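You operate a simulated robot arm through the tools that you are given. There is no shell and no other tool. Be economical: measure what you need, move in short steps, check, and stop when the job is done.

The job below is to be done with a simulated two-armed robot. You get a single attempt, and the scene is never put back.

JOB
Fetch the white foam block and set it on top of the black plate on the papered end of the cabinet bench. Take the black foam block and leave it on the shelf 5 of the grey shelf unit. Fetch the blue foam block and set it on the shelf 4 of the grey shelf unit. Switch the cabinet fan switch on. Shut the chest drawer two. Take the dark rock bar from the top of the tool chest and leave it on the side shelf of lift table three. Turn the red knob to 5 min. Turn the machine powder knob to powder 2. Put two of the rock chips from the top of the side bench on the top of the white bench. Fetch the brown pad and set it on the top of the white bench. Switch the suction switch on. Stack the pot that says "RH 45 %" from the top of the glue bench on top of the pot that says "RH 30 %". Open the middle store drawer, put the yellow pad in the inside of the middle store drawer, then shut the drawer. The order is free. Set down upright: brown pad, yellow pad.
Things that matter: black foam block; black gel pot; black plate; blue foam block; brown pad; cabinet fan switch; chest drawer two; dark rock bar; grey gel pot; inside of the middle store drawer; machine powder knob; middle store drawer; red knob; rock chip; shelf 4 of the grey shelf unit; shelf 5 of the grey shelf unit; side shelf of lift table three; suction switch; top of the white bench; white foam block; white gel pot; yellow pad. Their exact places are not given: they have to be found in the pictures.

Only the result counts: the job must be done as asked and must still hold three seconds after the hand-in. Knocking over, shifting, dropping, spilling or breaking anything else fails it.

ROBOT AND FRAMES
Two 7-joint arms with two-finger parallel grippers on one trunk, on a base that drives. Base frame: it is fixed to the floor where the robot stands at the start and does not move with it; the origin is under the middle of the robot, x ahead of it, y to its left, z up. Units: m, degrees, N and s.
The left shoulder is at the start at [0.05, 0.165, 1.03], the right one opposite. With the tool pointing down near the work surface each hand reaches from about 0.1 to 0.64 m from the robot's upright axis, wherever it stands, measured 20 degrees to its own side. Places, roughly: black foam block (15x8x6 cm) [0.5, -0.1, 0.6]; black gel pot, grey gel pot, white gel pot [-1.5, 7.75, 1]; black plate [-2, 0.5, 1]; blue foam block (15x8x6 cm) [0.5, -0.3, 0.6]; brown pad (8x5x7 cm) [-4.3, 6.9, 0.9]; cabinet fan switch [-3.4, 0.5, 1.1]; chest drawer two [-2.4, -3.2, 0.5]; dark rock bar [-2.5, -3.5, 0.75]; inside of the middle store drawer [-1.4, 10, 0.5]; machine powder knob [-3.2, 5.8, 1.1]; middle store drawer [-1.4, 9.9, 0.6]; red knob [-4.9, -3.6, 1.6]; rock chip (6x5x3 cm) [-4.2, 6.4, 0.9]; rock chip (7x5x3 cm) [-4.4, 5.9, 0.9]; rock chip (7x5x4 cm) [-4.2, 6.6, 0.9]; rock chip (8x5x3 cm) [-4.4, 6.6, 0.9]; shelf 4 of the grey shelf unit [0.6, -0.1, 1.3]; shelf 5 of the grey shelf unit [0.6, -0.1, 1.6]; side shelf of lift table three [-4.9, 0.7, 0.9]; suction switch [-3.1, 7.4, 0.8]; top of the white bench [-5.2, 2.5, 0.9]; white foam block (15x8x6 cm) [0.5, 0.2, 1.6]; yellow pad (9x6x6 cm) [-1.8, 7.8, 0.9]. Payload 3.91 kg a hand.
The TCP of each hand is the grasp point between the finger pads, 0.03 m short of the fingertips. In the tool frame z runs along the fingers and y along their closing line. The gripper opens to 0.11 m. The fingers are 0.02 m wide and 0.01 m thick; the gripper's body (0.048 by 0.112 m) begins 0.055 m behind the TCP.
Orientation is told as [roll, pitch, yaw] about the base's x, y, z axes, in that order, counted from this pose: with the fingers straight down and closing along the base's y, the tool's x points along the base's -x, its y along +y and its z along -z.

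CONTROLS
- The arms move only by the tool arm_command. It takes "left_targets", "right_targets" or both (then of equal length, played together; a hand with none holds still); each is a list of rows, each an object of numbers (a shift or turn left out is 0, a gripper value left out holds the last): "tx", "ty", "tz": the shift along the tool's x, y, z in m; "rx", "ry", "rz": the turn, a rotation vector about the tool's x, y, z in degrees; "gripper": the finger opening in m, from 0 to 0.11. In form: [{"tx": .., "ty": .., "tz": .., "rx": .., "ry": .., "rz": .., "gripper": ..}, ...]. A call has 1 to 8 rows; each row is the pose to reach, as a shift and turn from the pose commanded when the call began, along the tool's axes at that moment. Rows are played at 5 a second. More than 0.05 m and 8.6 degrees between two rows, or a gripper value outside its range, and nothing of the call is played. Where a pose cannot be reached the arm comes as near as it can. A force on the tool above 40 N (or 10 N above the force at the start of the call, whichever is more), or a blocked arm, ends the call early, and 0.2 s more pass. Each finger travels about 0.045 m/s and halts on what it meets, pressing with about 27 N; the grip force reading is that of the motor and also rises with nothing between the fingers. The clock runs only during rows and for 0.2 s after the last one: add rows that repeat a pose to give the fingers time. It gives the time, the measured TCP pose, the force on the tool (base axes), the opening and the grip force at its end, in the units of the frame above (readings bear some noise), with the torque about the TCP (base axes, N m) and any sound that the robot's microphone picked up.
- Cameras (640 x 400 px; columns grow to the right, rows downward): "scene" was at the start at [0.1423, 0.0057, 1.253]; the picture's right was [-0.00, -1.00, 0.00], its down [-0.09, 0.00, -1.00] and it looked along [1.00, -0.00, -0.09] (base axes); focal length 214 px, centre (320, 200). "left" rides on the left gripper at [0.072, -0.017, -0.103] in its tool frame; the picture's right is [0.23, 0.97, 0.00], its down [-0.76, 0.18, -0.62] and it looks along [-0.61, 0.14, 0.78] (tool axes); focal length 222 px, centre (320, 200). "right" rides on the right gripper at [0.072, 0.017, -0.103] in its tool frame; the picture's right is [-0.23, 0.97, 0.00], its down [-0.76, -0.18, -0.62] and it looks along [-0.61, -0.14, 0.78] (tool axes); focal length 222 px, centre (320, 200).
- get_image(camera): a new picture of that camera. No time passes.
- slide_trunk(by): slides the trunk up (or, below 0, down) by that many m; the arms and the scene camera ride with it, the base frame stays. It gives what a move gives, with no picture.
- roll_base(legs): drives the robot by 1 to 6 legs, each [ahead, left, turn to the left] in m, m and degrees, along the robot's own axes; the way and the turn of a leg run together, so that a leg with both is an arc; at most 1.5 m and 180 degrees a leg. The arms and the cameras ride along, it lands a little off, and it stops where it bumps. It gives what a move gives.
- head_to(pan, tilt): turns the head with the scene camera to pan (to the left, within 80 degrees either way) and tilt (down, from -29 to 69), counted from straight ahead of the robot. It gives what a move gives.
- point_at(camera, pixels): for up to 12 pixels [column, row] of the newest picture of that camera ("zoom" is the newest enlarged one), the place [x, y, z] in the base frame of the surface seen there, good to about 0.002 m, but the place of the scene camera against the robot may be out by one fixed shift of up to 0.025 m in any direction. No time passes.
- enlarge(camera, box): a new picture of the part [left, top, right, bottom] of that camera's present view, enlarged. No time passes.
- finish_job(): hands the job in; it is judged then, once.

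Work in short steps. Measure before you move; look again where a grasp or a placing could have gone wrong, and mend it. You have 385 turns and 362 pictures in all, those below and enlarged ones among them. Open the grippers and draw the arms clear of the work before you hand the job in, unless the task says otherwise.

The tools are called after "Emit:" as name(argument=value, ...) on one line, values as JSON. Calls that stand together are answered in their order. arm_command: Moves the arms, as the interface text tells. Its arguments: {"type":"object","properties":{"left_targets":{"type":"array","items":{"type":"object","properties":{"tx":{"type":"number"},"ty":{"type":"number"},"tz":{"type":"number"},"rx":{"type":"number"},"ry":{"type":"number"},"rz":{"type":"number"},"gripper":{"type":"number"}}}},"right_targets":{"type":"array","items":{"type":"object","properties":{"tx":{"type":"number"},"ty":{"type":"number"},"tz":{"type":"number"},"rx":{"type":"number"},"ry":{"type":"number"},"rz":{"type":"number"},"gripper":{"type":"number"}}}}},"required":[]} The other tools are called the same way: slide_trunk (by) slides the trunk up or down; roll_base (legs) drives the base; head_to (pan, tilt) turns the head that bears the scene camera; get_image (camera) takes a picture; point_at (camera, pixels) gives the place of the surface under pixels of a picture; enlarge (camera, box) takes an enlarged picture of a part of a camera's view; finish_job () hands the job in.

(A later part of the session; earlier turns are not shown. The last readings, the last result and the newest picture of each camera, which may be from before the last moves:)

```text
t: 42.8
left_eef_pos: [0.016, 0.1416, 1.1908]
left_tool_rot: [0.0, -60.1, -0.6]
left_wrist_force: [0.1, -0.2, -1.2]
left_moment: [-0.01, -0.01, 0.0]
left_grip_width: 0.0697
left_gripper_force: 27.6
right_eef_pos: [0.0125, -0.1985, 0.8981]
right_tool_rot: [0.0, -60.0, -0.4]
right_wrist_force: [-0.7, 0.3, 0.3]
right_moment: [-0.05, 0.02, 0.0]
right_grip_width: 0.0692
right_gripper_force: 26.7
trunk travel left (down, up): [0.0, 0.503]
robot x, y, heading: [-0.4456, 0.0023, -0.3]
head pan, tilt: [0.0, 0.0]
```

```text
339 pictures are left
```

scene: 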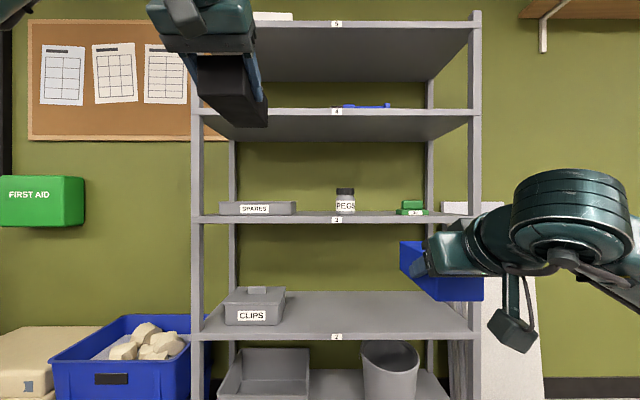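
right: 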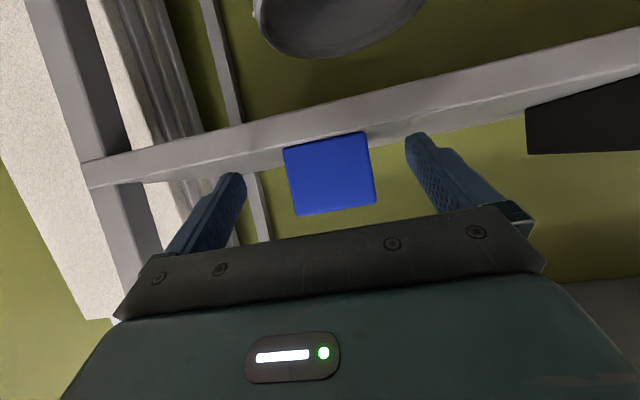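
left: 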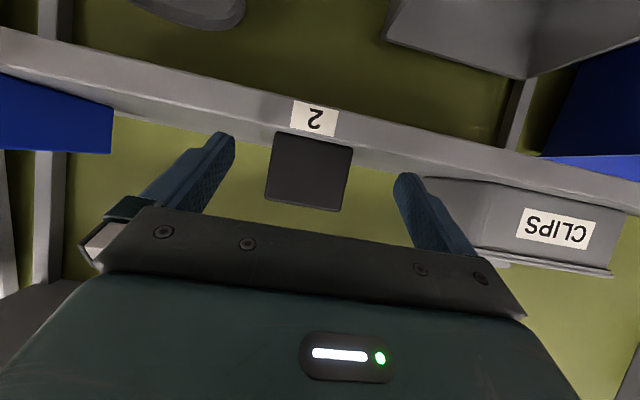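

Arms moved as planned (trunk step was too large). I raise the trunk in two steps and look at shelves 4/5 from a distance.

Emit:
slide_trunk(by=0.3)

Emit:
slide_trunk(by=0.203)

Emit:
get_image(camera="scene")

Emit:
get_image(camera="left")

Emit:
get_image(camera="right")

```text
t: 45.8
left_eef_pos: [0.0156, 0.1408, 1.4905]
left_tool_rot: [0.0, -60.0, -0.4]
left_wrist_force: [-1.5, -0.6, -1.0]
left_moment: [0.0, 0.02, 0.0]
left_grip_width: 0.0692
left_gripper_force: 27.0
right_eef_pos: [0.0128, -0.1983, 1.1975]
right_tool_rot: [0.0, -60.0, -0.4]
right_wrist_force: [0.9, -0.4, 0.3]
right_moment: [0.0, -0.01, 0.0]
right_grip_width: 0.0693
right_gripper_force: 26.6
trunk travel left (down, up): [-0.3, 0.203]
robot x, y, heading: [-0.4441, -0.0003, -0.3]
head pan, tilt: [0.0, 0.0]
```

```text
t: 48.0
left_eef_pos: [0.0158, 0.1416, 1.6933]
left_tool_rot: [0.0, -60.2, -0.5]
left_wrist_force: [-0.7, 0.2, -0.5]
left_moment: [-0.03, 0.02, 0.01]
left_grip_width: 0.0693
left_gripper_force: 27.3
right_eef_pos: [0.0136, -0.1993, 1.4002]
right_tool_rot: [0.1, -60.0, -0.4]
right_wrist_force: [-0.3, -0.1, -0.6]
right_moment: [0.02, 0.03, 0.0]
right_grip_width: 0.0694
right_gripper_force: 26.2
trunk travel left (down, up): [-0.503, 0.0]
robot x, y, heading: [-0.4444, 0.0012, -0.3]
head pan, tilt: [0.0, 0.0]
```

```text
338 pictures are left
```

scene: 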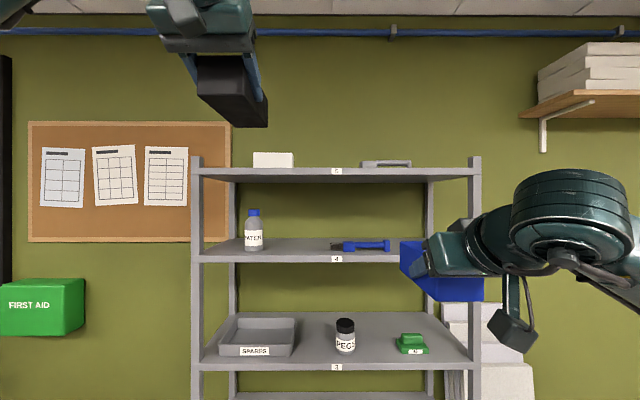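

```text
337 pictures are left
```

left: 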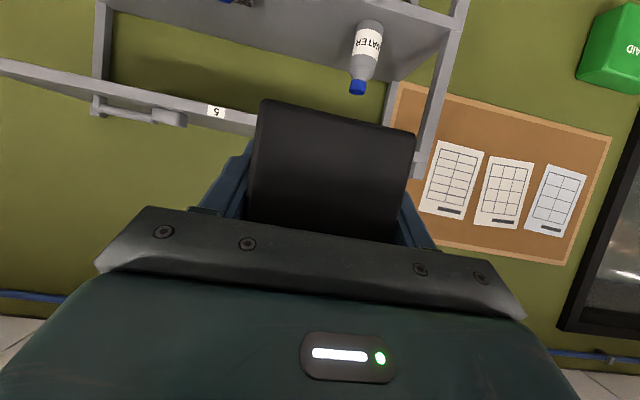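

```text
336 pictures are left
```

right: 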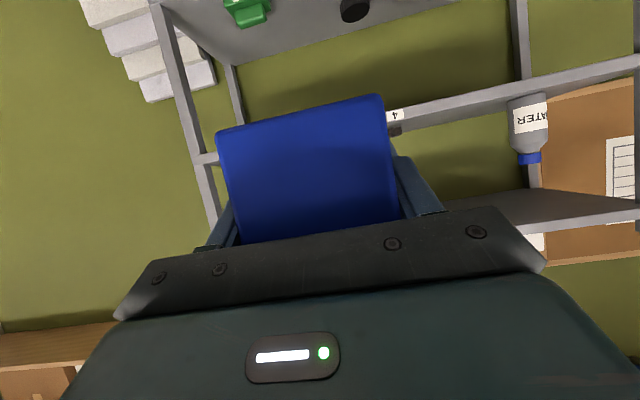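

A grey tool also lies on shelf 5 at (385,163). I measure shelf edges and items.

Emit:
point_at(camera="scene", pixels=[[336, 169], [336, 180], [255, 160], [292, 160], [363, 163], [410, 163], [336, 257], [330, 245], [390, 243], [262, 247], [245, 247], [350, 168]])

Emit:
point_at(camera="left", pixels=[[216, 105], [216, 117], [240, 122], [190, 118], [110, 103]])

Emit:
point_at(camera="right", pixels=[[397, 108], [397, 120], [440, 105], [393, 132], [205, 158], [530, 105]])

Emit:
enlarge(camera="scene", box=[190, 130, 490, 290])

```text
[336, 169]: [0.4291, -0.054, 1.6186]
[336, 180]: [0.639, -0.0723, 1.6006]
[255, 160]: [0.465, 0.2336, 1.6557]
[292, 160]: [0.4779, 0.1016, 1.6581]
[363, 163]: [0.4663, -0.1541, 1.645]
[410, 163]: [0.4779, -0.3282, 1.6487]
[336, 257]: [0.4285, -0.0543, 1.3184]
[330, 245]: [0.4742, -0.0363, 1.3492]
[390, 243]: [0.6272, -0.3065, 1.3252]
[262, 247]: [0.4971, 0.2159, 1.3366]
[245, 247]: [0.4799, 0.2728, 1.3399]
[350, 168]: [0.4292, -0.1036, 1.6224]
```

```text
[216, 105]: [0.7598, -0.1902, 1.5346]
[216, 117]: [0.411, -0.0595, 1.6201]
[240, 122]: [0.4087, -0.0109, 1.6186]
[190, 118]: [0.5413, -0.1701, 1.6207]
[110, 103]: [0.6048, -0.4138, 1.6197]
```

```text
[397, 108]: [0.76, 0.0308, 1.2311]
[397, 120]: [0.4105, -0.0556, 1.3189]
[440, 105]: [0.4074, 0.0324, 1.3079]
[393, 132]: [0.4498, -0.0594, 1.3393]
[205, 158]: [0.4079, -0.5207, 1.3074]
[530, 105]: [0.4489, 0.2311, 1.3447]
```

```text
2.13 times, centred on (340, 210) of scene
```

zoom: 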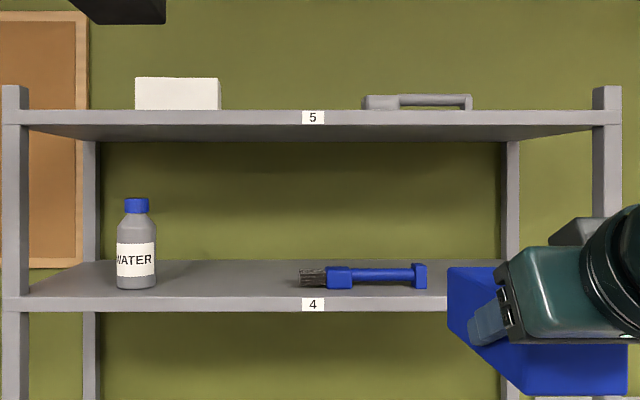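

Shelf 5 top is z≈1.62, shelf 4 ≈1.322. Free slots: y≈-0.02 on shelf 5, y≈-0.36 on shelf 4. I shift the base 0.16 right and drive forward most of the way.

Emit:
roll_base(legs=[[0, -0.16, 0.3], [0.3, 0, 0]])

Emit:
get_image(camera="scene")

```text
t: 51.1
left_eef_pos: [0.3161, -0.0152, 1.6929]
left_tool_rot: [0.1, -60.2, 0.0]
left_wrist_force: [0.5, -0.3, -0.6]
left_moment: [0.01, 0.02, 0.02]
left_grip_width: 0.0691
left_gripper_force: 27.1
right_eef_pos: [0.3164, -0.3548, 1.4008]
right_tool_rot: [0.0, -60.0, 0.3]
right_wrist_force: [0.1, 0.9, -0.5]
right_moment: [-0.03, 0.04, 0.04]
right_grip_width: 0.0692
right_gripper_force: 26.9
trunk travel left (down, up): [-0.503, 0.0]
robot x, y, heading: [-0.1415, -0.1607, 0.1]
head pan, tilt: [0.0, 0.0]
```

```text
334 pictures are left
```

scene: 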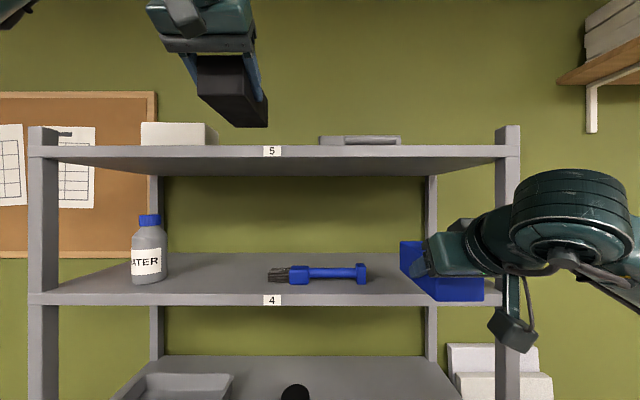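

Paths are clear: black above shelf 5, blue right of the brush. Forward 0.14.

Emit:
roll_base(legs=[[0.14, 0, 0]])

Emit:
get_image(camera="scene")

```text
t: 52.4
left_eef_pos: [0.4572, -0.0147, 1.6948]
left_tool_rot: [0.1, -60.2, 0.0]
left_wrist_force: [0.8, 0.8, 0.2]
left_moment: [-0.02, 0.02, -0.01]
left_grip_width: 0.0694
left_gripper_force: 27.3
right_eef_pos: [0.4566, -0.3551, 1.4001]
right_tool_rot: [0.2, -60.1, 0.1]
right_wrist_force: [0.1, -0.5, -0.9]
right_moment: [0.0, 0.01, 0.03]
right_grip_width: 0.0694
right_gripper_force: 26.5
trunk travel left (down, up): [-0.503, 0.0]
robot x, y, heading: [-0.0027, -0.1573, -0.1]
head pan, tilt: [0.0, 0.0]
```

```text
333 pictures are left
```

scene: 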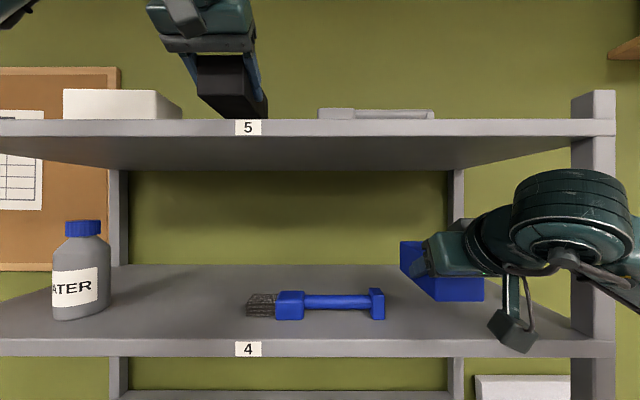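

I lower left 3.8 cm and right 4.1 cm.

Emit:
arm_command(left_targets=[{"tx": 0.0164, "tz": 0.0095}, {"tx": 0.0329, "tz": 0.019}, {"tx": 0.0329, "tz": 0.019}], right_targets=[{"tx": 0.0175, "tz": 0.01}, {"tx": 0.0346, "tz": 0.02}, {"tx": 0.0346, "tz": 0.02}])

Emit:
get_image(camera="scene")

Emit:
get_image(camera="left")

```text
t: 53.2
left_eef_pos: [0.4566, -0.0131, 1.656]
left_tool_rot: [0.0, -60.0, -0.1]
left_wrist_force: [-0.3, 0.4, -1.1]
left_moment: [-0.04, 0.02, -0.04]
left_grip_width: 0.0692
left_gripper_force: 27.1
right_eef_pos: [0.4567, -0.3532, 1.3613]
right_tool_rot: [0.0, -60.1, 0.1]
right_wrist_force: [-0.1, 0.0, -0.6]
right_moment: [-0.02, 0.02, 0.0]
right_grip_width: 0.0694
right_gripper_force: 27.3
trunk travel left (down, up): [-0.503, 0.0]
robot x, y, heading: [-0.0043, -0.1577, 0.1]
head pan, tilt: [0.0, 0.0]
```

```text
332 pictures are left
```

scene: 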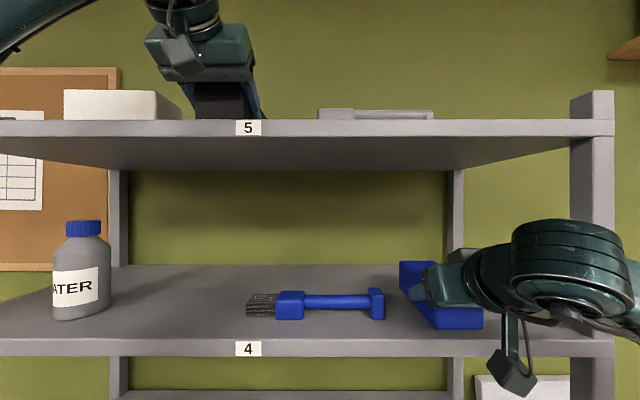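

```text
331 pictures are left
```

left: 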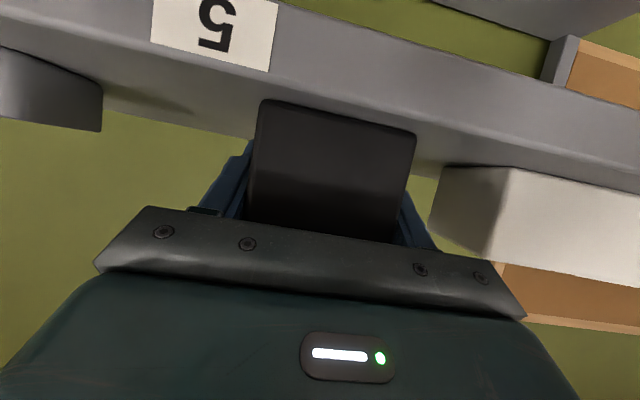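

Nearly down, no contact force yet. I lower 4 mm more, then open the fingers.

Emit:
arm_command(left_targets=[{"tx": 0.0026, "tz": 0.0015}, {"tx": 0.0026, "tz": 0.0015, "gripper": 0.11}, {"tx": 0.0026, "tz": 0.0015, "gripper": 0.11}, {"tx": 0.0026, "tz": 0.0015, "gripper": 0.11}, {"tx": 0.0026, "tz": 0.0015, "gripper": 0.11}], right_targets=[{"tx": 0.0035, "tz": 0.002}, {"tx": 0.0035, "tz": 0.002, "gripper": 0.11}, {"tx": 0.0035, "tz": 0.002, "gripper": 0.11}, {"tx": 0.0035, "tz": 0.002, "gripper": 0.11}, {"tx": 0.0035, "tz": 0.002, "gripper": 0.11}])

Emit:
roll_base(legs=[[-0.25, 0, 0]])

Emit:
get_image(camera="scene")

Emit:
get_image(camera="left")

```text
t: 54.4
left_eef_pos: [0.4556, -0.0133, 1.6515]
left_tool_rot: [0.1, -60.1, -0.1]
left_wrist_force: [0.6, -0.2, 0.5]
left_moment: [0.01, 0.02, 0.0]
left_grip_width: 0.1102
left_gripper_force: 0.1
right_eef_pos: [0.4561, -0.3546, 1.3574]
right_tool_rot: [0.0, -60.0, 0.1]
right_wrist_force: [-0.8, 0.1, -0.4]
right_moment: [0.0, 0.02, 0.01]
right_grip_width: 0.11
right_gripper_force: 0.1
trunk travel left (down, up): [-0.503, 0.0]
robot x, y, heading: [-0.0002, -0.1605, 0.2]
head pan, tilt: [0.0, 0.0]
```

```text
t: 56.2
left_eef_pos: [0.2065, -0.0148, 1.6539]
left_tool_rot: [-0.1, -60.1, -0.2]
left_wrist_force: [-0.3, -0.2, 0.5]
left_moment: [0.04, 0.01, -0.05]
left_grip_width: 0.11
left_gripper_force: 0.1
right_eef_pos: [0.2072, -0.3547, 1.357]
right_tool_rot: [0.0, -60.0, 0.0]
right_wrist_force: [0.2, -0.5, 0.3]
right_moment: [0.0, 0.0, 0.0]
right_grip_width: 0.1099
right_gripper_force: 0.1
trunk travel left (down, up): [-0.503, 0.0]
robot x, y, heading: [-0.2516, -0.1612, 0.0]
head pan, tilt: [0.0, 0.0]
```

```text
330 pictures are left
```

scene: 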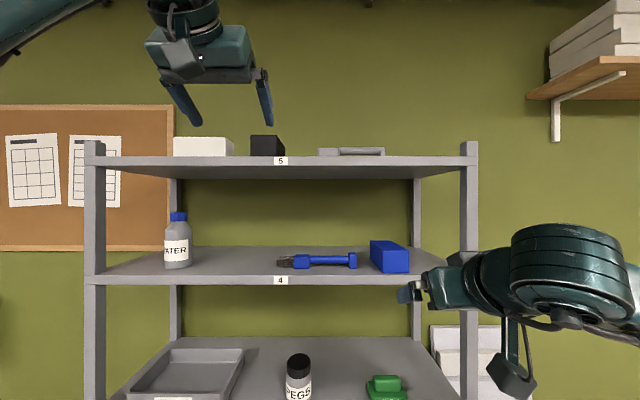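

```text
329 pictures are left
```

left: 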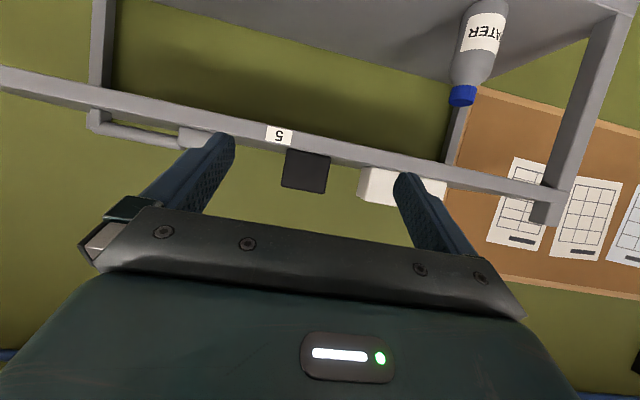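

Black and blue are placed well. The white block lies crosswise (8 cm along x), hard to grip from the front, so I plan to nudge its right end back with closed fingers to turn it. I measure it first.

Emit:
point_at(camera="left", pixels=[[362, 185], [380, 180], [440, 190], [325, 170], [290, 165], [305, 188], [430, 182]])

Emit:
arm_command(left_targets=[{"gripper": 0.0}, {"gripper": 0.0}, {"gripper": 0.0}, {"gripper": 0.0}, {"gripper": 0.0}, {"gripper": 0.0}, {"gripper": 0.0}])

Emit:
get_image(camera="left")

```text
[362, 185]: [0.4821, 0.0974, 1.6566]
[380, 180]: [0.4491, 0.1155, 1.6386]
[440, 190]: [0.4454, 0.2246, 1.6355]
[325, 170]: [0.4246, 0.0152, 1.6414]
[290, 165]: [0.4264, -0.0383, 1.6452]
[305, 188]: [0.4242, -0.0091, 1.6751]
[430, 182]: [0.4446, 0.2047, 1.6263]
```

```text
t: 57.8
left_eef_pos: [0.2084, -0.0139, 1.6515]
left_tool_rot: [0.0, -60.2, -0.4]
left_wrist_force: [0.1, 0.5, 0.1]
left_moment: [0.0, 0.0, 0.0]
left_grip_width: 0.0
left_gripper_force: 27.1
right_eef_pos: [0.2076, -0.356, 1.3581]
right_tool_rot: [0.0, -60.0, -0.2]
right_wrist_force: [-0.2, 0.2, -0.2]
right_moment: [-0.01, 0.0, 0.02]
right_grip_width: 0.1099
right_gripper_force: 0.0
trunk travel left (down, up): [-0.503, 0.0]
robot x, y, heading: [-0.2517, -0.1581, 0.0]
head pan, tilt: [0.0, 0.0]
```

```text
328 pictures are left
```

left: 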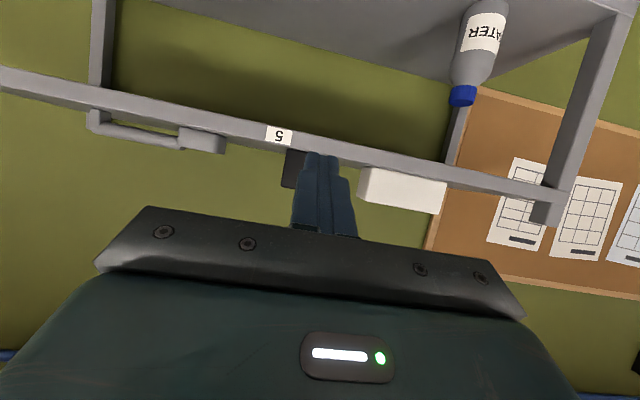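

White: y 0.097–0.245, front x≈0.447. I retract the right hand by 0.2 m, then move the base left 0.132 and forward 0.18 so the closed left fingers sit just before the white block's right end.

Emit:
arm_command(right_targets=[{"tx": 0.02, "tz": -0.0346}, {"tx": 0.04, "tz": -0.0692}, {"tx": 0.06, "tz": -0.1038}, {"tx": 0.08, "tz": -0.1384}, {"tx": 0.1, "tz": -0.173}])

Emit:
roll_base(legs=[[0, 0.132, 0], [0.18, 0, 0]])

Emit:
get_image(camera="left")

Emit:
get_image(camera="scene")

```text
t: 59.0
left_eef_pos: [0.2055, -0.0146, 1.6526]
left_tool_rot: [-0.1, -60.1, -0.2]
left_wrist_force: [-0.6, 0.5, -0.2]
left_moment: [-0.02, -0.02, -0.01]
left_grip_width: 0.0
left_gripper_force: 26.5
right_eef_pos: [0.0187, -0.3453, 1.4045]
right_tool_rot: [-0.1, -60.0, -0.1]
right_wrist_force: [-0.6, 0.6, 0.9]
right_moment: [0.0, 0.01, -0.02]
right_grip_width: 0.1101
right_gripper_force: 0.0
right hand out of reach, approached as far as the arm can: row 3, 4, 5
trunk travel left (down, up): [-0.503, 0.0]
robot x, y, heading: [-0.2532, -0.1615, 0.1]
head pan, tilt: [0.0, 0.0]
```

```text
t: 61.4
left_eef_pos: [0.3884, 0.1168, 1.6525]
left_tool_rot: [0.0, -60.1, -0.2]
left_wrist_force: [0.6, 0.5, -0.6]
left_moment: [-0.03, -0.01, 0.05]
left_grip_width: 0.0
left_gripper_force: 27.0
right_eef_pos: [0.2012, -0.2135, 1.4034]
right_tool_rot: [0.0, -59.9, -0.1]
right_wrist_force: [-0.8, 0.6, -0.7]
right_moment: [0.03, 0.03, 0.0]
right_grip_width: 0.1098
right_gripper_force: 0.1
trunk travel left (down, up): [-0.503, 0.0]
robot x, y, heading: [-0.0722, -0.0267, 0.3]
head pan, tilt: [0.0, 0.0]
```

```text
327 pictures are left
```

left: 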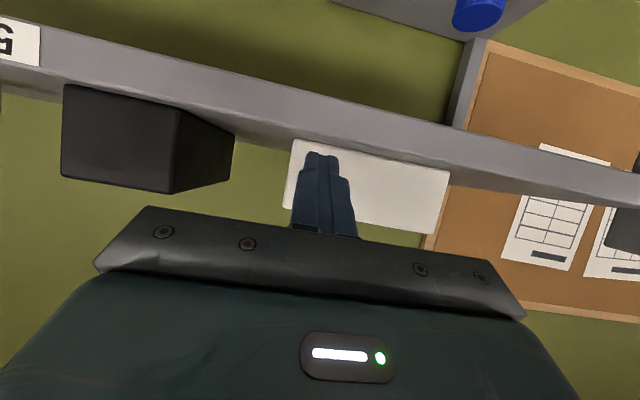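

```text
326 pictures are left
```

scene: 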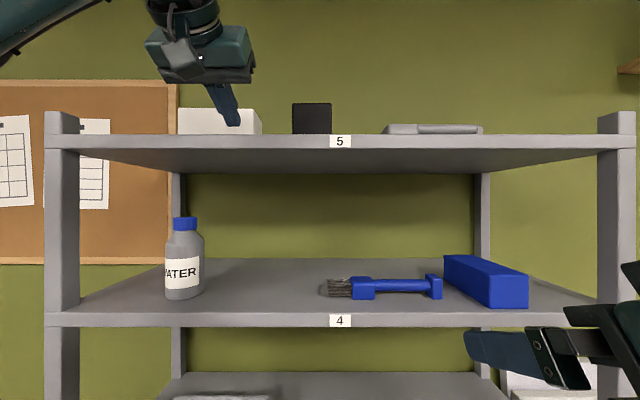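

Fingers line up with the white block's right end. I push forward ~10 cm.

Emit:
arm_command(left_targets=[{"tx": -0.0125, "tz": 0.0217}, {"tx": -0.02, "tz": 0.0346}, {"tx": -0.0275, "tz": 0.0476}, {"tx": -0.035, "tz": 0.0606}, {"tx": -0.0425, "tz": 0.0736}, {"tx": -0.05, "tz": 0.0866}])

Emit:
arm_command(left_targets=[{"tx": 0.02, "tz": -0.0346}, {"tx": 0.04, "tz": -0.0692}, {"tx": 0.055, "tz": -0.095}])

Emit:
get_image(camera="left")

Emit:
get_image(camera="scene")

```text
t: 62.8
left_eef_pos: [0.4898, 0.1154, 1.6527]
left_tool_rot: [0.0, -60.2, -0.4]
left_wrist_force: [0.4, 0.0, -0.1]
left_moment: [0.03, -0.02, -0.06]
left_grip_width: 0.0
left_gripper_force: 27.2
right_eef_pos: [0.2025, -0.2139, 1.4043]
right_tool_rot: [0.1, -59.9, 0.1]
right_wrist_force: [0.2, -0.4, 0.6]
right_moment: [0.0, 0.0, 0.01]
right_grip_width: 0.1101
right_gripper_force: 0.1
trunk travel left (down, up): [-0.503, 0.0]
robot x, y, heading: [-0.0731, -0.0281, 0.1]
head pan, tilt: [0.0, 0.0]
```

```text
t: 63.6
left_eef_pos: [0.3769, 0.1191, 1.6547]
left_tool_rot: [0.0, -60.2, -0.2]
left_wrist_force: [0.0, 0.2, 0.2]
left_moment: [-0.06, -0.01, 0.0]
left_grip_width: 0.0
left_gripper_force: 27.0
right_eef_pos: [0.2004, -0.2119, 1.4037]
right_tool_rot: [0.1, -59.9, -0.1]
right_wrist_force: [-0.3, 0.4, 0.3]
right_moment: [-0.01, 0.02, -0.01]
right_grip_width: 0.1099
right_gripper_force: 0.0
trunk travel left (down, up): [-0.503, 0.0]
robot x, y, heading: [-0.0722, -0.0267, -0.1]
head pan, tilt: [0.0, 0.0]
```

```text
325 pictures are left
```

left: 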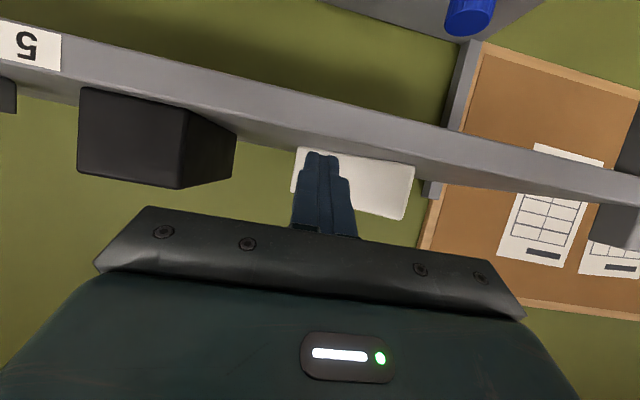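

```text
324 pictures are left
```

scene: 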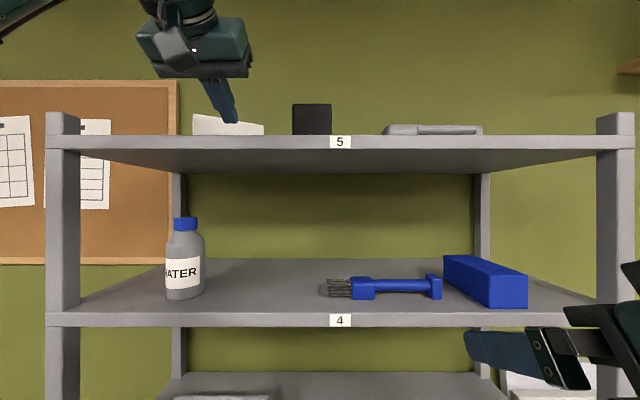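

The block moved; I measure its face to get its angle.

Emit:
point_at(camera="left", pixels=[[298, 165], [302, 152], [360, 165], [360, 200], [405, 175], [400, 210], [409, 168], [404, 217]])

```text
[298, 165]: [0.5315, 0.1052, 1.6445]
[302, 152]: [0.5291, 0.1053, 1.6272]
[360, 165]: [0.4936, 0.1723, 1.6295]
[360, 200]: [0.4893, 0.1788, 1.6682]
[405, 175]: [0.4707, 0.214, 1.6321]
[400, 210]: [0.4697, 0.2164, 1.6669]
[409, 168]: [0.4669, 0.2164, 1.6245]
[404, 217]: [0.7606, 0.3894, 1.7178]
```

It has turned ~29°. I raise the fingers 1.3 cm, drive 7 cm closer and push its right end another ~4 cm.

Emit:
arm_command(left_targets=[{"tx": -0.0113, "ty": -0.006, "tz": -0.0065}])

Emit:
roll_base(legs=[[0.07, 0, 0]])

Emit:
arm_command(left_targets=[{"tx": -0.0125, "tz": 0.0217}, {"tx": -0.02, "tz": 0.0346}, {"tx": -0.0275, "tz": 0.0476}, {"tx": -0.035, "tz": 0.0606}, {"tx": -0.0425, "tz": 0.0736}, {"tx": -0.05, "tz": 0.0866}])

Emit:
arm_command(left_targets=[{"tx": 0.02, "tz": -0.0346}, {"tx": 0.04, "tz": -0.0692}, {"tx": 0.06, "tz": -0.104}, {"tx": 0.08, "tz": -0.139}])

Emit:
get_image(camera="left")

```text
t: 64.0
left_eef_pos: [0.3758, 0.1104, 1.6674]
left_tool_rot: [0.0, -60.2, -0.4]
left_wrist_force: [-0.4, 0.5, 0.7]
left_moment: [-0.01, -0.01, 0.01]
left_grip_width: 0.0
left_gripper_force: 26.9
right_eef_pos: [0.2004, -0.2133, 1.404]
right_tool_rot: [0.1, -60.1, -0.2]
right_wrist_force: [-0.3, 0.3, 0.2]
right_moment: [-0.01, 0.01, -0.01]
right_grip_width: 0.1099
right_gripper_force: 0.1
trunk travel left (down, up): [-0.503, 0.0]
robot x, y, heading: [-0.0728, -0.0303, -0.2]
head pan, tilt: [0.0, 0.0]
```

```text
t: 65.0
left_eef_pos: [0.447, 0.1104, 1.6663]
left_tool_rot: [-0.1, -60.1, -0.2]
left_wrist_force: [0.0, -0.2, -0.3]
left_moment: [0.0, 0.05, 0.0]
left_grip_width: 0.0001
left_gripper_force: 27.6
right_eef_pos: [0.2703, -0.2118, 1.4042]
right_tool_rot: [0.1, -59.9, -0.1]
right_wrist_force: [0.4, 0.6, -0.5]
right_moment: [-0.04, 0.02, 0.01]
right_grip_width: 0.11
right_gripper_force: 0.1
trunk travel left (down, up): [-0.503, 0.0]
robot x, y, heading: [0.0007, -0.0288, -0.1]
head pan, tilt: [0.0, 0.0]
```

```text
t: 66.4
left_eef_pos: [0.546, 0.1096, 1.6668]
left_tool_rot: [0.0, -60.1, -0.3]
left_wrist_force: [0.3, -0.2, -0.8]
left_moment: [0.0, 0.0, 0.0]
left_grip_width: 0.0001
left_gripper_force: 26.9
right_eef_pos: [0.27, -0.2125, 1.4037]
right_tool_rot: [0.1, -60.1, -0.2]
right_wrist_force: [0.8, -0.1, -0.6]
right_moment: [0.01, -0.04, 0.0]
right_grip_width: 0.1101
right_gripper_force: 0.0
trunk travel left (down, up): [-0.503, 0.0]
robot x, y, heading: [-0.0016, -0.0299, -0.1]
head pan, tilt: [0.0, 0.0]
```

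```text
t: 67.4
left_eef_pos: [0.385, 0.1127, 1.6682]
left_tool_rot: [0.0, -60.2, -0.1]
left_wrist_force: [-0.1, 0.1, -0.7]
left_moment: [0.04, 0.02, 0.01]
left_grip_width: 0.0
left_gripper_force: 27.0
right_eef_pos: [0.268, -0.2125, 1.4039]
right_tool_rot: [0.0, -60.1, -0.1]
right_wrist_force: [0.1, 1.0, 0.3]
right_moment: [0.0, 0.03, -0.01]
right_grip_width: 0.1098
right_gripper_force: 0.0
trunk travel left (down, up): [-0.503, 0.0]
robot x, y, heading: [-0.0052, -0.0246, 0.1]
head pan, tilt: [0.0, 0.0]
```

```text
323 pictures are left
```

left: 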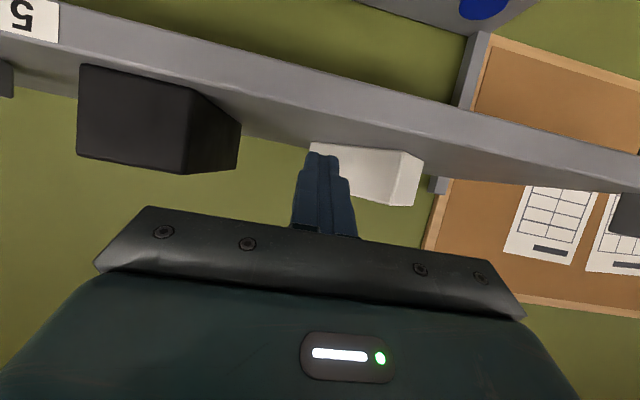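

The block now shows two faces with edge near (395,180). I measure.

Emit:
point_at(camera="left", pixels=[[315, 152], [355, 165], [355, 185], [388, 175], [394, 165], [390, 195], [404, 175], [412, 175], [418, 168], [408, 200]])

```text
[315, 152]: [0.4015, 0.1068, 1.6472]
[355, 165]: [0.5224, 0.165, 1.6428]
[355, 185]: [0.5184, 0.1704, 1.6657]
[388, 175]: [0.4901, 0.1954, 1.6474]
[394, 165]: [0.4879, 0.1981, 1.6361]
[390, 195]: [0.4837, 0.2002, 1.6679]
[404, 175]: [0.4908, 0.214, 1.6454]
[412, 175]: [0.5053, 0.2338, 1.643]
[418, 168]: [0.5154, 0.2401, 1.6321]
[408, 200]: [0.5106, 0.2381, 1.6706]
```

Block angle ≈47°, its left end centre ≈(0.511,0.232). I open the gripper, shift the base left 0.185 and 2 cm forward, and yaw the left hand -44°.

Emit:
roll_base(legs=[[0.02, 0.185, 0]])

Emit:
arm_command(left_targets=[{"rx": 6.35, "rz": 3.67, "gripper": 0.11}, {"rx": 12.7, "rz": 7.33, "gripper": 0.11}, {"rx": 19.05, "rz": 11, "gripper": 0.11}, {"rx": 25.4, "rz": 14.67, "gripper": 0.11}, {"rx": 31.75, "rz": 18.33, "gripper": 0.11}, {"rx": 38.1, "rz": 22, "gripper": 0.11}, {"rx": 38.1, "rz": 22, "gripper": 0.11}])

Emit:
get_image(camera="left")

Emit:
get_image(camera="scene")

```text
t: 69.0
left_eef_pos: [0.406, 0.2953, 1.6669]
left_tool_rot: [0.0, -60.1, -0.3]
left_wrist_force: [0.2, -0.3, 1.0]
left_moment: [-0.02, -0.01, 0.02]
left_grip_width: 0.0002
left_gripper_force: 27.3
right_eef_pos: [0.2895, -0.0294, 1.4038]
right_tool_rot: [0.0, -60.1, -0.1]
right_wrist_force: [0.0, -0.2, 0.6]
right_moment: [-0.02, 0.02, 0.0]
right_grip_width: 0.1101
right_gripper_force: 0.0
trunk travel left (down, up): [-0.503, 0.0]
robot x, y, heading: [0.0186, 0.1599, -0.0]
head pan, tilt: [0.0, 0.0]
```

```text
t: 70.6
left_eef_pos: [0.407, 0.2944, 1.6666]
left_tool_rot: [0.2, -60.1, -44.6]
left_wrist_force: [-0.2, -0.1, 0.3]
left_moment: [-0.01, 0.0, 0.02]
left_grip_width: 0.1101
left_gripper_force: 0.1
right_eef_pos: [0.2892, -0.03, 1.4032]
right_tool_rot: [0.0, -59.9, -0.2]
right_wrist_force: [-0.3, -0.1, 0.8]
right_moment: [0.01, -0.02, 0.03]
right_grip_width: 0.1099
right_gripper_force: 0.0
trunk travel left (down, up): [-0.503, 0.0]
robot x, y, heading: [0.0196, 0.1575, -0.1]
head pan, tilt: [0.0, 0.0]
```

```text
322 pictures are left
```

left: 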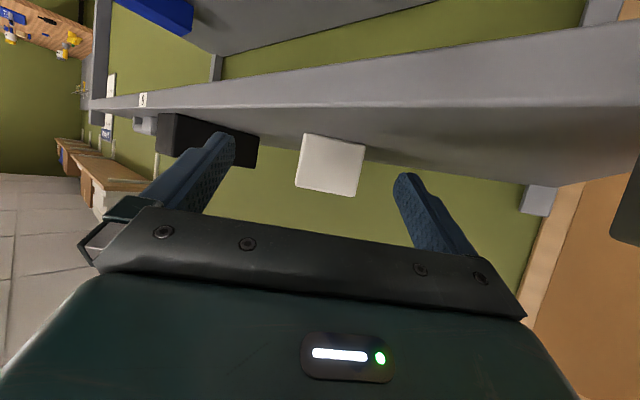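

```text
321 pictures are left
```

scene: 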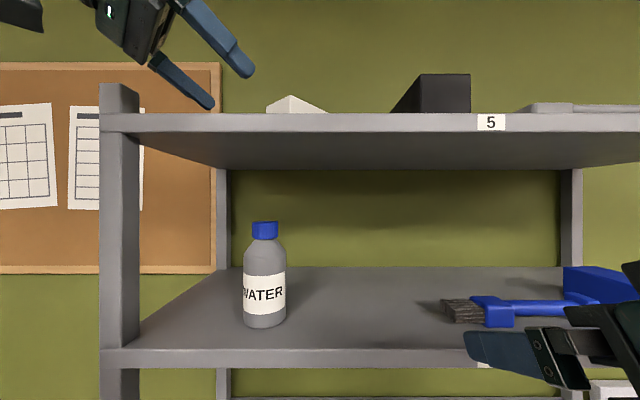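

The end face is square-on at (331,165). I measure its sides to centre.

Emit:
point_at(camera="left", pixels=[[302, 160], [359, 170], [331, 165], [334, 140], [329, 188]])

```text
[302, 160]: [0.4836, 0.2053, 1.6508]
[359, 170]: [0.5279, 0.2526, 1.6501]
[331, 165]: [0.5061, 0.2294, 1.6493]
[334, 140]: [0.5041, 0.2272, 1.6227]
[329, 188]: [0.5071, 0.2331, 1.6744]
```

I shift 2.3 cm laterally and advance 15 cm along the hand's heading, then close.

Emit:
arm_command(left_targets=[{"ty": 0.023}, {"tx": -0.02, "ty": 0.023, "tz": 0.0346}, {"tx": -0.04, "ty": 0.023, "tz": 0.0692}, {"tx": -0.06, "ty": 0.023, "tz": 0.104}, {"tx": -0.0755, "ty": 0.023, "tz": 0.131}])

Emit:
get_image(camera="left")

```text
t: 71.8
left_eef_pos: [0.4797, 0.254, 1.6655]
left_tool_rot: [-0.1, -60.0, -44.0]
left_wrist_force: [0.6, -0.2, 0.9]
left_moment: [-0.02, -0.02, 0.03]
left_grip_width: 0.1102
left_gripper_force: 0.2
left hand out of reach, approached as far as the arm can: row 4, 5
right_eef_pos: [0.2891, -0.0295, 1.402]
right_tool_rot: [0.1, -59.9, -0.2]
right_wrist_force: [0.2, -0.5, -0.3]
right_moment: [-0.02, 0.0, -0.02]
right_grip_width: 0.11
right_gripper_force: 0.0
trunk travel left (down, up): [-0.503, 0.0]
robot x, y, heading: [0.0164, 0.1557, -0.0]
head pan, tilt: [0.0, 0.0]
```

```text
320 pictures are left
```

left: 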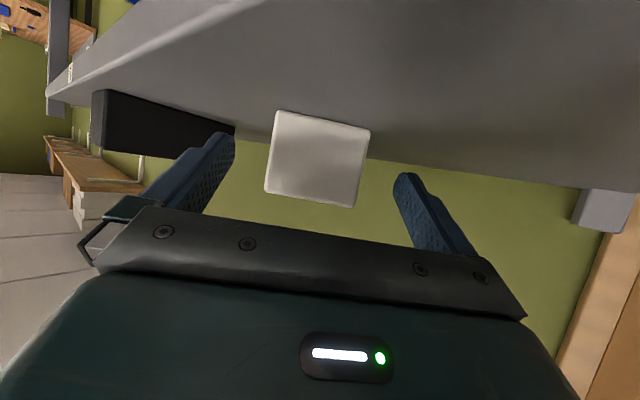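

Out of reach by ~7 cm. I look down to see how close the base is to the shelf front before moving closer.

Emit:
head_to(pan=0, tilt=69)

Emit:
get_image(camera="scene")

```text
t: 73.2
left_eef_pos: [0.4782, 0.2555, 1.6665]
left_tool_rot: [-0.2, -60.1, -44.1]
left_wrist_force: [-1.1, -0.9, 0.6]
left_moment: [0.0, 0.0, 0.0]
left_grip_width: 0.1098
left_gripper_force: 0.0
right_eef_pos: [0.2902, -0.0296, 1.4045]
right_tool_rot: [0.0, -60.0, -0.1]
right_wrist_force: [-0.1, -1.1, -0.6]
right_moment: [-0.01, 0.06, 0.02]
right_grip_width: 0.1099
right_gripper_force: 0.0
trunk travel left (down, up): [-0.503, 0.0]
robot x, y, heading: [0.0147, 0.1569, 0.2]
head pan, tilt: [0.0, 68.8]
```

```text
319 pictures are left
```

scene: 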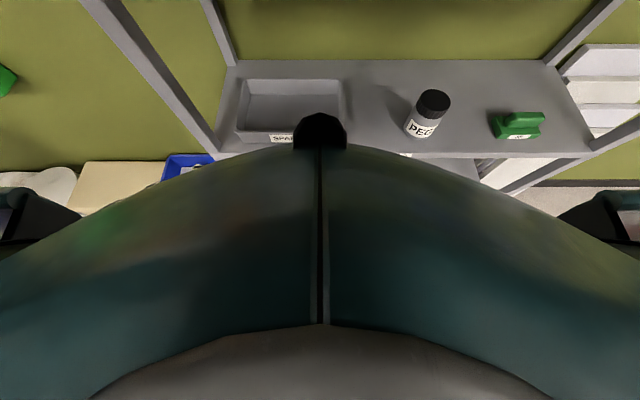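

I measure how far the robot's own front reaches.

Emit:
point_at(camera="scene", pixels=[[320, 130], [320, 145], [270, 160], [320, 200], [320, 360], [200, 370], [215, 160]])

```text
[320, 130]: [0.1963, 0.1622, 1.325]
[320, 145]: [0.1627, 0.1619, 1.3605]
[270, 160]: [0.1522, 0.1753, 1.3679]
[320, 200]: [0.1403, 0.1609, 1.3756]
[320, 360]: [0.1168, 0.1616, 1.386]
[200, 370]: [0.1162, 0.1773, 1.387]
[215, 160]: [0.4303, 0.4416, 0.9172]
```

The clearance ahead seems fine (head front at x≈0.2). I approach with the base along the hand's heading, in two halves.

Emit:
roll_base(legs=[[0.026, -0.025, 0]])

Emit:
roll_base(legs=[[0.026, -0.025, 0]])

Emit:
get_image(camera="left")

```text
t: 74.0
left_eef_pos: [0.5047, 0.2302, 1.666]
left_tool_rot: [-0.1, -60.1, -44.2]
left_wrist_force: [0.4, 0.3, -0.5]
left_moment: [-0.01, 0.04, 0.01]
left_grip_width: 0.11
left_gripper_force: 0.1
right_eef_pos: [0.3138, -0.0559, 1.403]
right_tool_rot: [0.0, -59.9, -0.1]
right_wrist_force: [-0.3, -0.1, -0.9]
right_moment: [0.03, -0.03, 0.01]
right_grip_width: 0.1099
right_gripper_force: 0.1
trunk travel left (down, up): [-0.503, 0.0]
robot x, y, heading: [0.0441, 0.1304, 0.2]
head pan, tilt: [0.0, 68.8]
```

```text
t: 74.9
left_eef_pos: [0.5225, 0.2056, 1.6691]
left_tool_rot: [0.5, -60.3, -44.7]
left_wrist_force: [0.9, -0.1, 0.4]
left_moment: [-0.03, 0.01, 0.0]
left_grip_width: 0.1101
left_gripper_force: 0.0
right_eef_pos: [0.3346, -0.0782, 1.4058]
right_tool_rot: [0.0, -60.2, -0.1]
right_wrist_force: [0.4, -0.2, -0.2]
right_moment: [0.03, -0.03, -0.02]
right_grip_width: 0.1101
right_gripper_force: 0.0
trunk travel left (down, up): [-0.503, 0.0]
robot x, y, heading: [0.0706, 0.1052, -0.1]
head pan, tilt: [0.0, 68.8]
```

```text
318 pictures are left
```

left: 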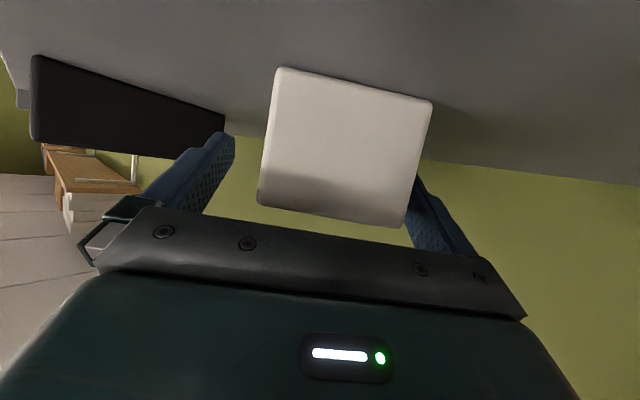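

The block end is between the fingers, touching the left one slightly. I close.

Emit:
arm_command(left_targets=[{"gripper": 0.05}, {"gripper": 0.05}, {"gripper": 0.05}, {"gripper": 0.05}, {"gripper": 0.05}])

Emit:
get_image(camera="left")

```text
t: 76.1
left_eef_pos: [0.523, 0.2057, 1.6705]
left_tool_rot: [0.6, -60.5, -44.7]
left_wrist_force: [-0.3, 2.2, 3.1]
left_moment: [0.07, -0.24, 0.32]
left_grip_width: 0.0711
left_gripper_force: 27.1
right_eef_pos: [0.3357, -0.0794, 1.4055]
right_tool_rot: [0.0, -60.2, -0.2]
right_wrist_force: [0.0, -0.5, -0.7]
right_moment: [0.0, 0.02, 0.02]
right_grip_width: 0.1099
right_gripper_force: 0.0
trunk travel left (down, up): [-0.503, 0.0]
robot x, y, heading: [0.0722, 0.1087, 0.0]
head pan, tilt: [0.0, 68.8]
```

```text
317 pictures are left
```

left: 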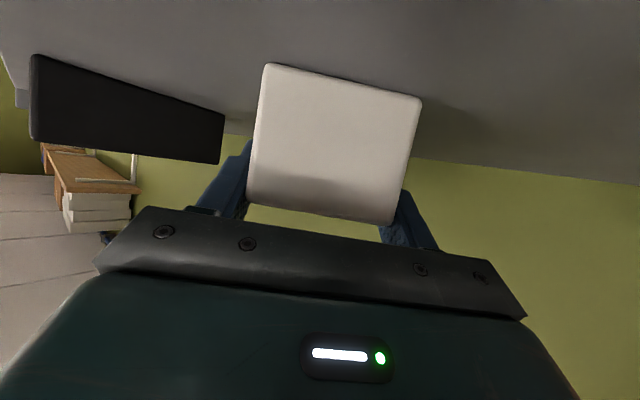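

Gripped (0.071 m). I lift 2 cm and then back the base out.

Emit:
arm_command(left_targets=[{"tx": -0.0087, "tz": -0.005}, {"tx": -0.02, "tz": -0.0115}])

Emit:
get_image(camera="left")

```text
t: 76.7
left_eef_pos: [0.5232, 0.2054, 1.6697]
left_tool_rot: [0.6, -60.5, -44.7]
left_wrist_force: [-0.4, 3.5, 5.7]
left_moment: [0.12, -0.39, 0.4]
left_grip_width: 0.0708
left_gripper_force: 27.6
left hand out of reach, approached as far as the arm can: row 1, 2
right_eef_pos: [0.3356, -0.0795, 1.4056]
right_tool_rot: [-0.1, -60.2, -0.1]
right_wrist_force: [1.0, -0.3, 1.0]
right_moment: [-0.01, -0.01, -0.02]
right_grip_width: 0.1101
right_gripper_force: 0.1
trunk travel left (down, up): [-0.503, 0.0]
robot x, y, heading: [0.0665, 0.1037, 0.1]
head pan, tilt: [0.0, 68.8]
```

```text
316 pictures are left
```

left: 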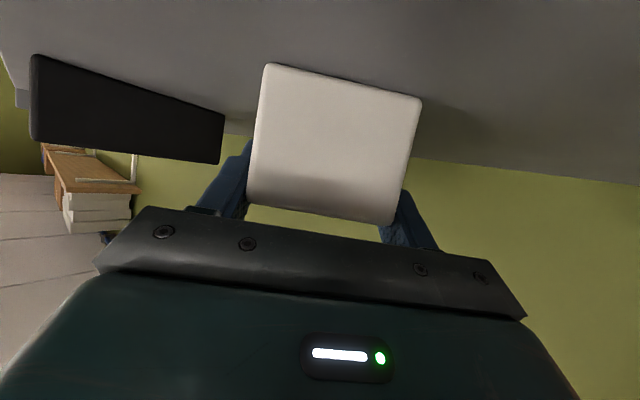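

The arm is at its limit here. I pull the block 6 cm back along the hand's heading (sliding on the shelf) to gain reach, then lift.

Emit:
arm_command(left_targets=[{"tx": 0.01, "tz": -0.0173}, {"tx": 0.02, "tz": -0.0346}, {"tx": 0.03, "tz": -0.052}, {"tx": 0.0127, "tz": -0.062}, {"tx": -0.0046, "tz": -0.072}])

Emit:
get_image(camera="left")

```text
t: 77.2
left_eef_pos: [0.5096, 0.2218, 1.6704]
left_tool_rot: [-0.3, -61.3, -44.5]
left_wrist_force: [1.2, -2.5, 3.6]
left_moment: [0.01, -0.06, -0.11]
left_grip_width: 0.0695
left_gripper_force: 27.4
right_eef_pos: [0.3409, -0.0769, 1.4054]
right_tool_rot: [-0.2, -60.1, -0.1]
right_wrist_force: [0.0, -0.1, 0.2]
right_moment: [-0.05, -0.01, -0.05]
right_grip_width: 0.1099
right_gripper_force: 0.1
trunk travel left (down, up): [-0.503, 0.0]
robot x, y, heading: [0.0699, 0.1075, -0.1]
head pan, tilt: [0.0, 68.8]
stopped in row 2 (left hand): the force on the tool passed its limit (the readings are from after the stop); the commanded pose is now the measured one
```

```text
315 pictures are left
```

left: 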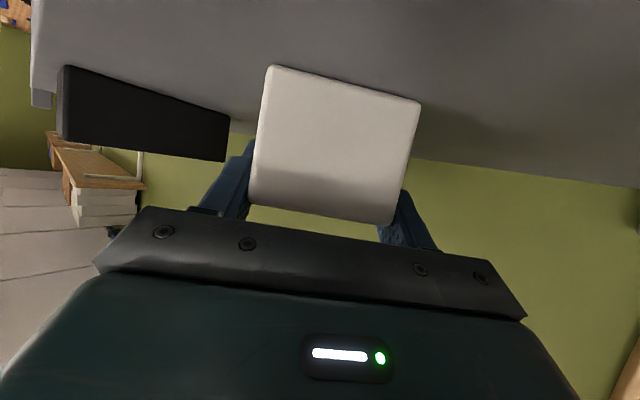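

It moved 2 cm and the command was re-based on the measured pose. I try lifting now in small steps.

Emit:
arm_command(left_targets=[{"tx": -0.0043, "tz": -0.0025}, {"tx": -0.0087, "tz": -0.005}, {"tx": -0.013, "tz": -0.0075}])

```text
t: 78.0
left_eef_pos: [0.509, 0.2194, 1.6831]
left_tool_rot: [-0.3, -60.9, -44.4]
left_wrist_force: [-0.5, 0.2, -0.3]
left_moment: [0.02, 0.02, 0.0]
left_grip_width: 0.0693
left_gripper_force: 26.9
right_eef_pos: [0.3407, -0.0805, 1.4039]
right_tool_rot: [0.1, -60.0, -0.3]
right_wrist_force: [0.3, -0.7, 0.2]
right_moment: [0.0, 0.01, 0.01]
right_grip_width: 0.11
right_gripper_force: 0.1
trunk travel left (down, up): [-0.503, 0.0]
robot x, y, heading: [0.0691, 0.1016, -0.0]
head pan, tilt: [0.0, 68.8]
```

Forces vanished: it's lifted 1.3 cm. I retract and lift more, then back out 0.35 m.

Emit:
arm_command(left_targets=[{"tx": 0.0, "tz": -0.02}, {"tx": 0.0, "tz": -0.04}, {"tx": 0.0, "tz": -0.06}])

Emit:
roll_base(legs=[[-0.35, 0, 0]])

Emit:
head_to(pan=0, tilt=0)

Emit:
get_image(camera="scene")

```text
t: 78.8
left_eef_pos: [0.5026, 0.2288, 1.6887]
left_tool_rot: [-1.0, -60.9, -43.5]
left_wrist_force: [-0.1, -1.0, -0.5]
left_moment: [0.0, 0.0, 0.01]
left_grip_width: 0.0695
left_gripper_force: 26.9
left hand out of reach, approached as far as the arm can: row 1, 2, 3
right_eef_pos: [0.3415, -0.0796, 1.4035]
right_tool_rot: [0.0, -60.1, -0.2]
right_wrist_force: [-0.2, -0.2, -0.7]
right_moment: [-0.03, -0.01, -0.01]
right_grip_width: 0.11
right_gripper_force: 0.0
trunk travel left (down, up): [-0.503, 0.0]
robot x, y, heading: [0.0711, 0.1064, -0.2]
head pan, tilt: [0.0, 68.8]
```

```text
t: 81.1
left_eef_pos: [0.1498, 0.2302, 1.6881]
left_tool_rot: [-1.1, -61.1, -43.2]
left_wrist_force: [0.0, 1.1, -0.3]
left_moment: [0.01, 0.01, 0.02]
left_grip_width: 0.0694
left_gripper_force: 27.0
right_eef_pos: [-0.0102, -0.0774, 1.4037]
right_tool_rot: [0.0, -60.1, 0.1]
right_wrist_force: [-1.0, -0.6, -0.8]
right_moment: [-0.03, 0.0, -0.04]
right_grip_width: 0.1099
right_gripper_force: 0.0
trunk travel left (down, up): [-0.503, 0.0]
robot x, y, heading: [-0.2819, 0.106, 0.3]
head pan, tilt: [0.0, 68.8]
```

```text
t: 82.5
left_eef_pos: [0.1508, 0.2302, 1.6873]
left_tool_rot: [-1.0, -61.0, -43.3]
left_wrist_force: [-0.2, -0.2, -1.1]
left_moment: [0.01, 0.01, 0.01]
left_grip_width: 0.0694
left_gripper_force: 27.0
right_eef_pos: [-0.0101, -0.0778, 1.4034]
right_tool_rot: [0.0, -60.1, 0.1]
right_wrist_force: [-0.2, 0.0, -0.6]
right_moment: [0.0, 0.0, 0.02]
right_grip_width: 0.1099
right_gripper_force: 0.1
trunk travel left (down, up): [-0.503, 0.0]
robot x, y, heading: [-0.2832, 0.1061, 0.2]
head pan, tilt: [0.0, 0.0]
```

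```text
314 pictures are left
```

scene: 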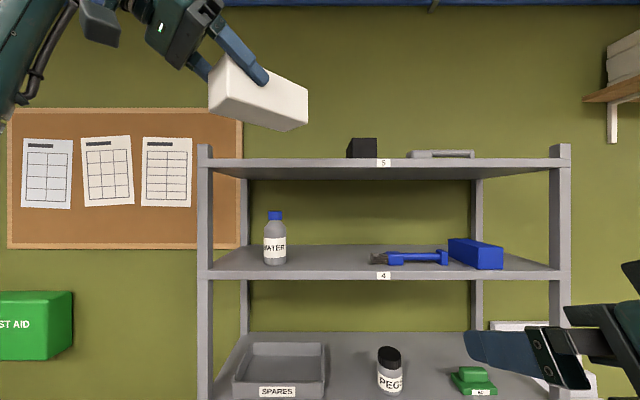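

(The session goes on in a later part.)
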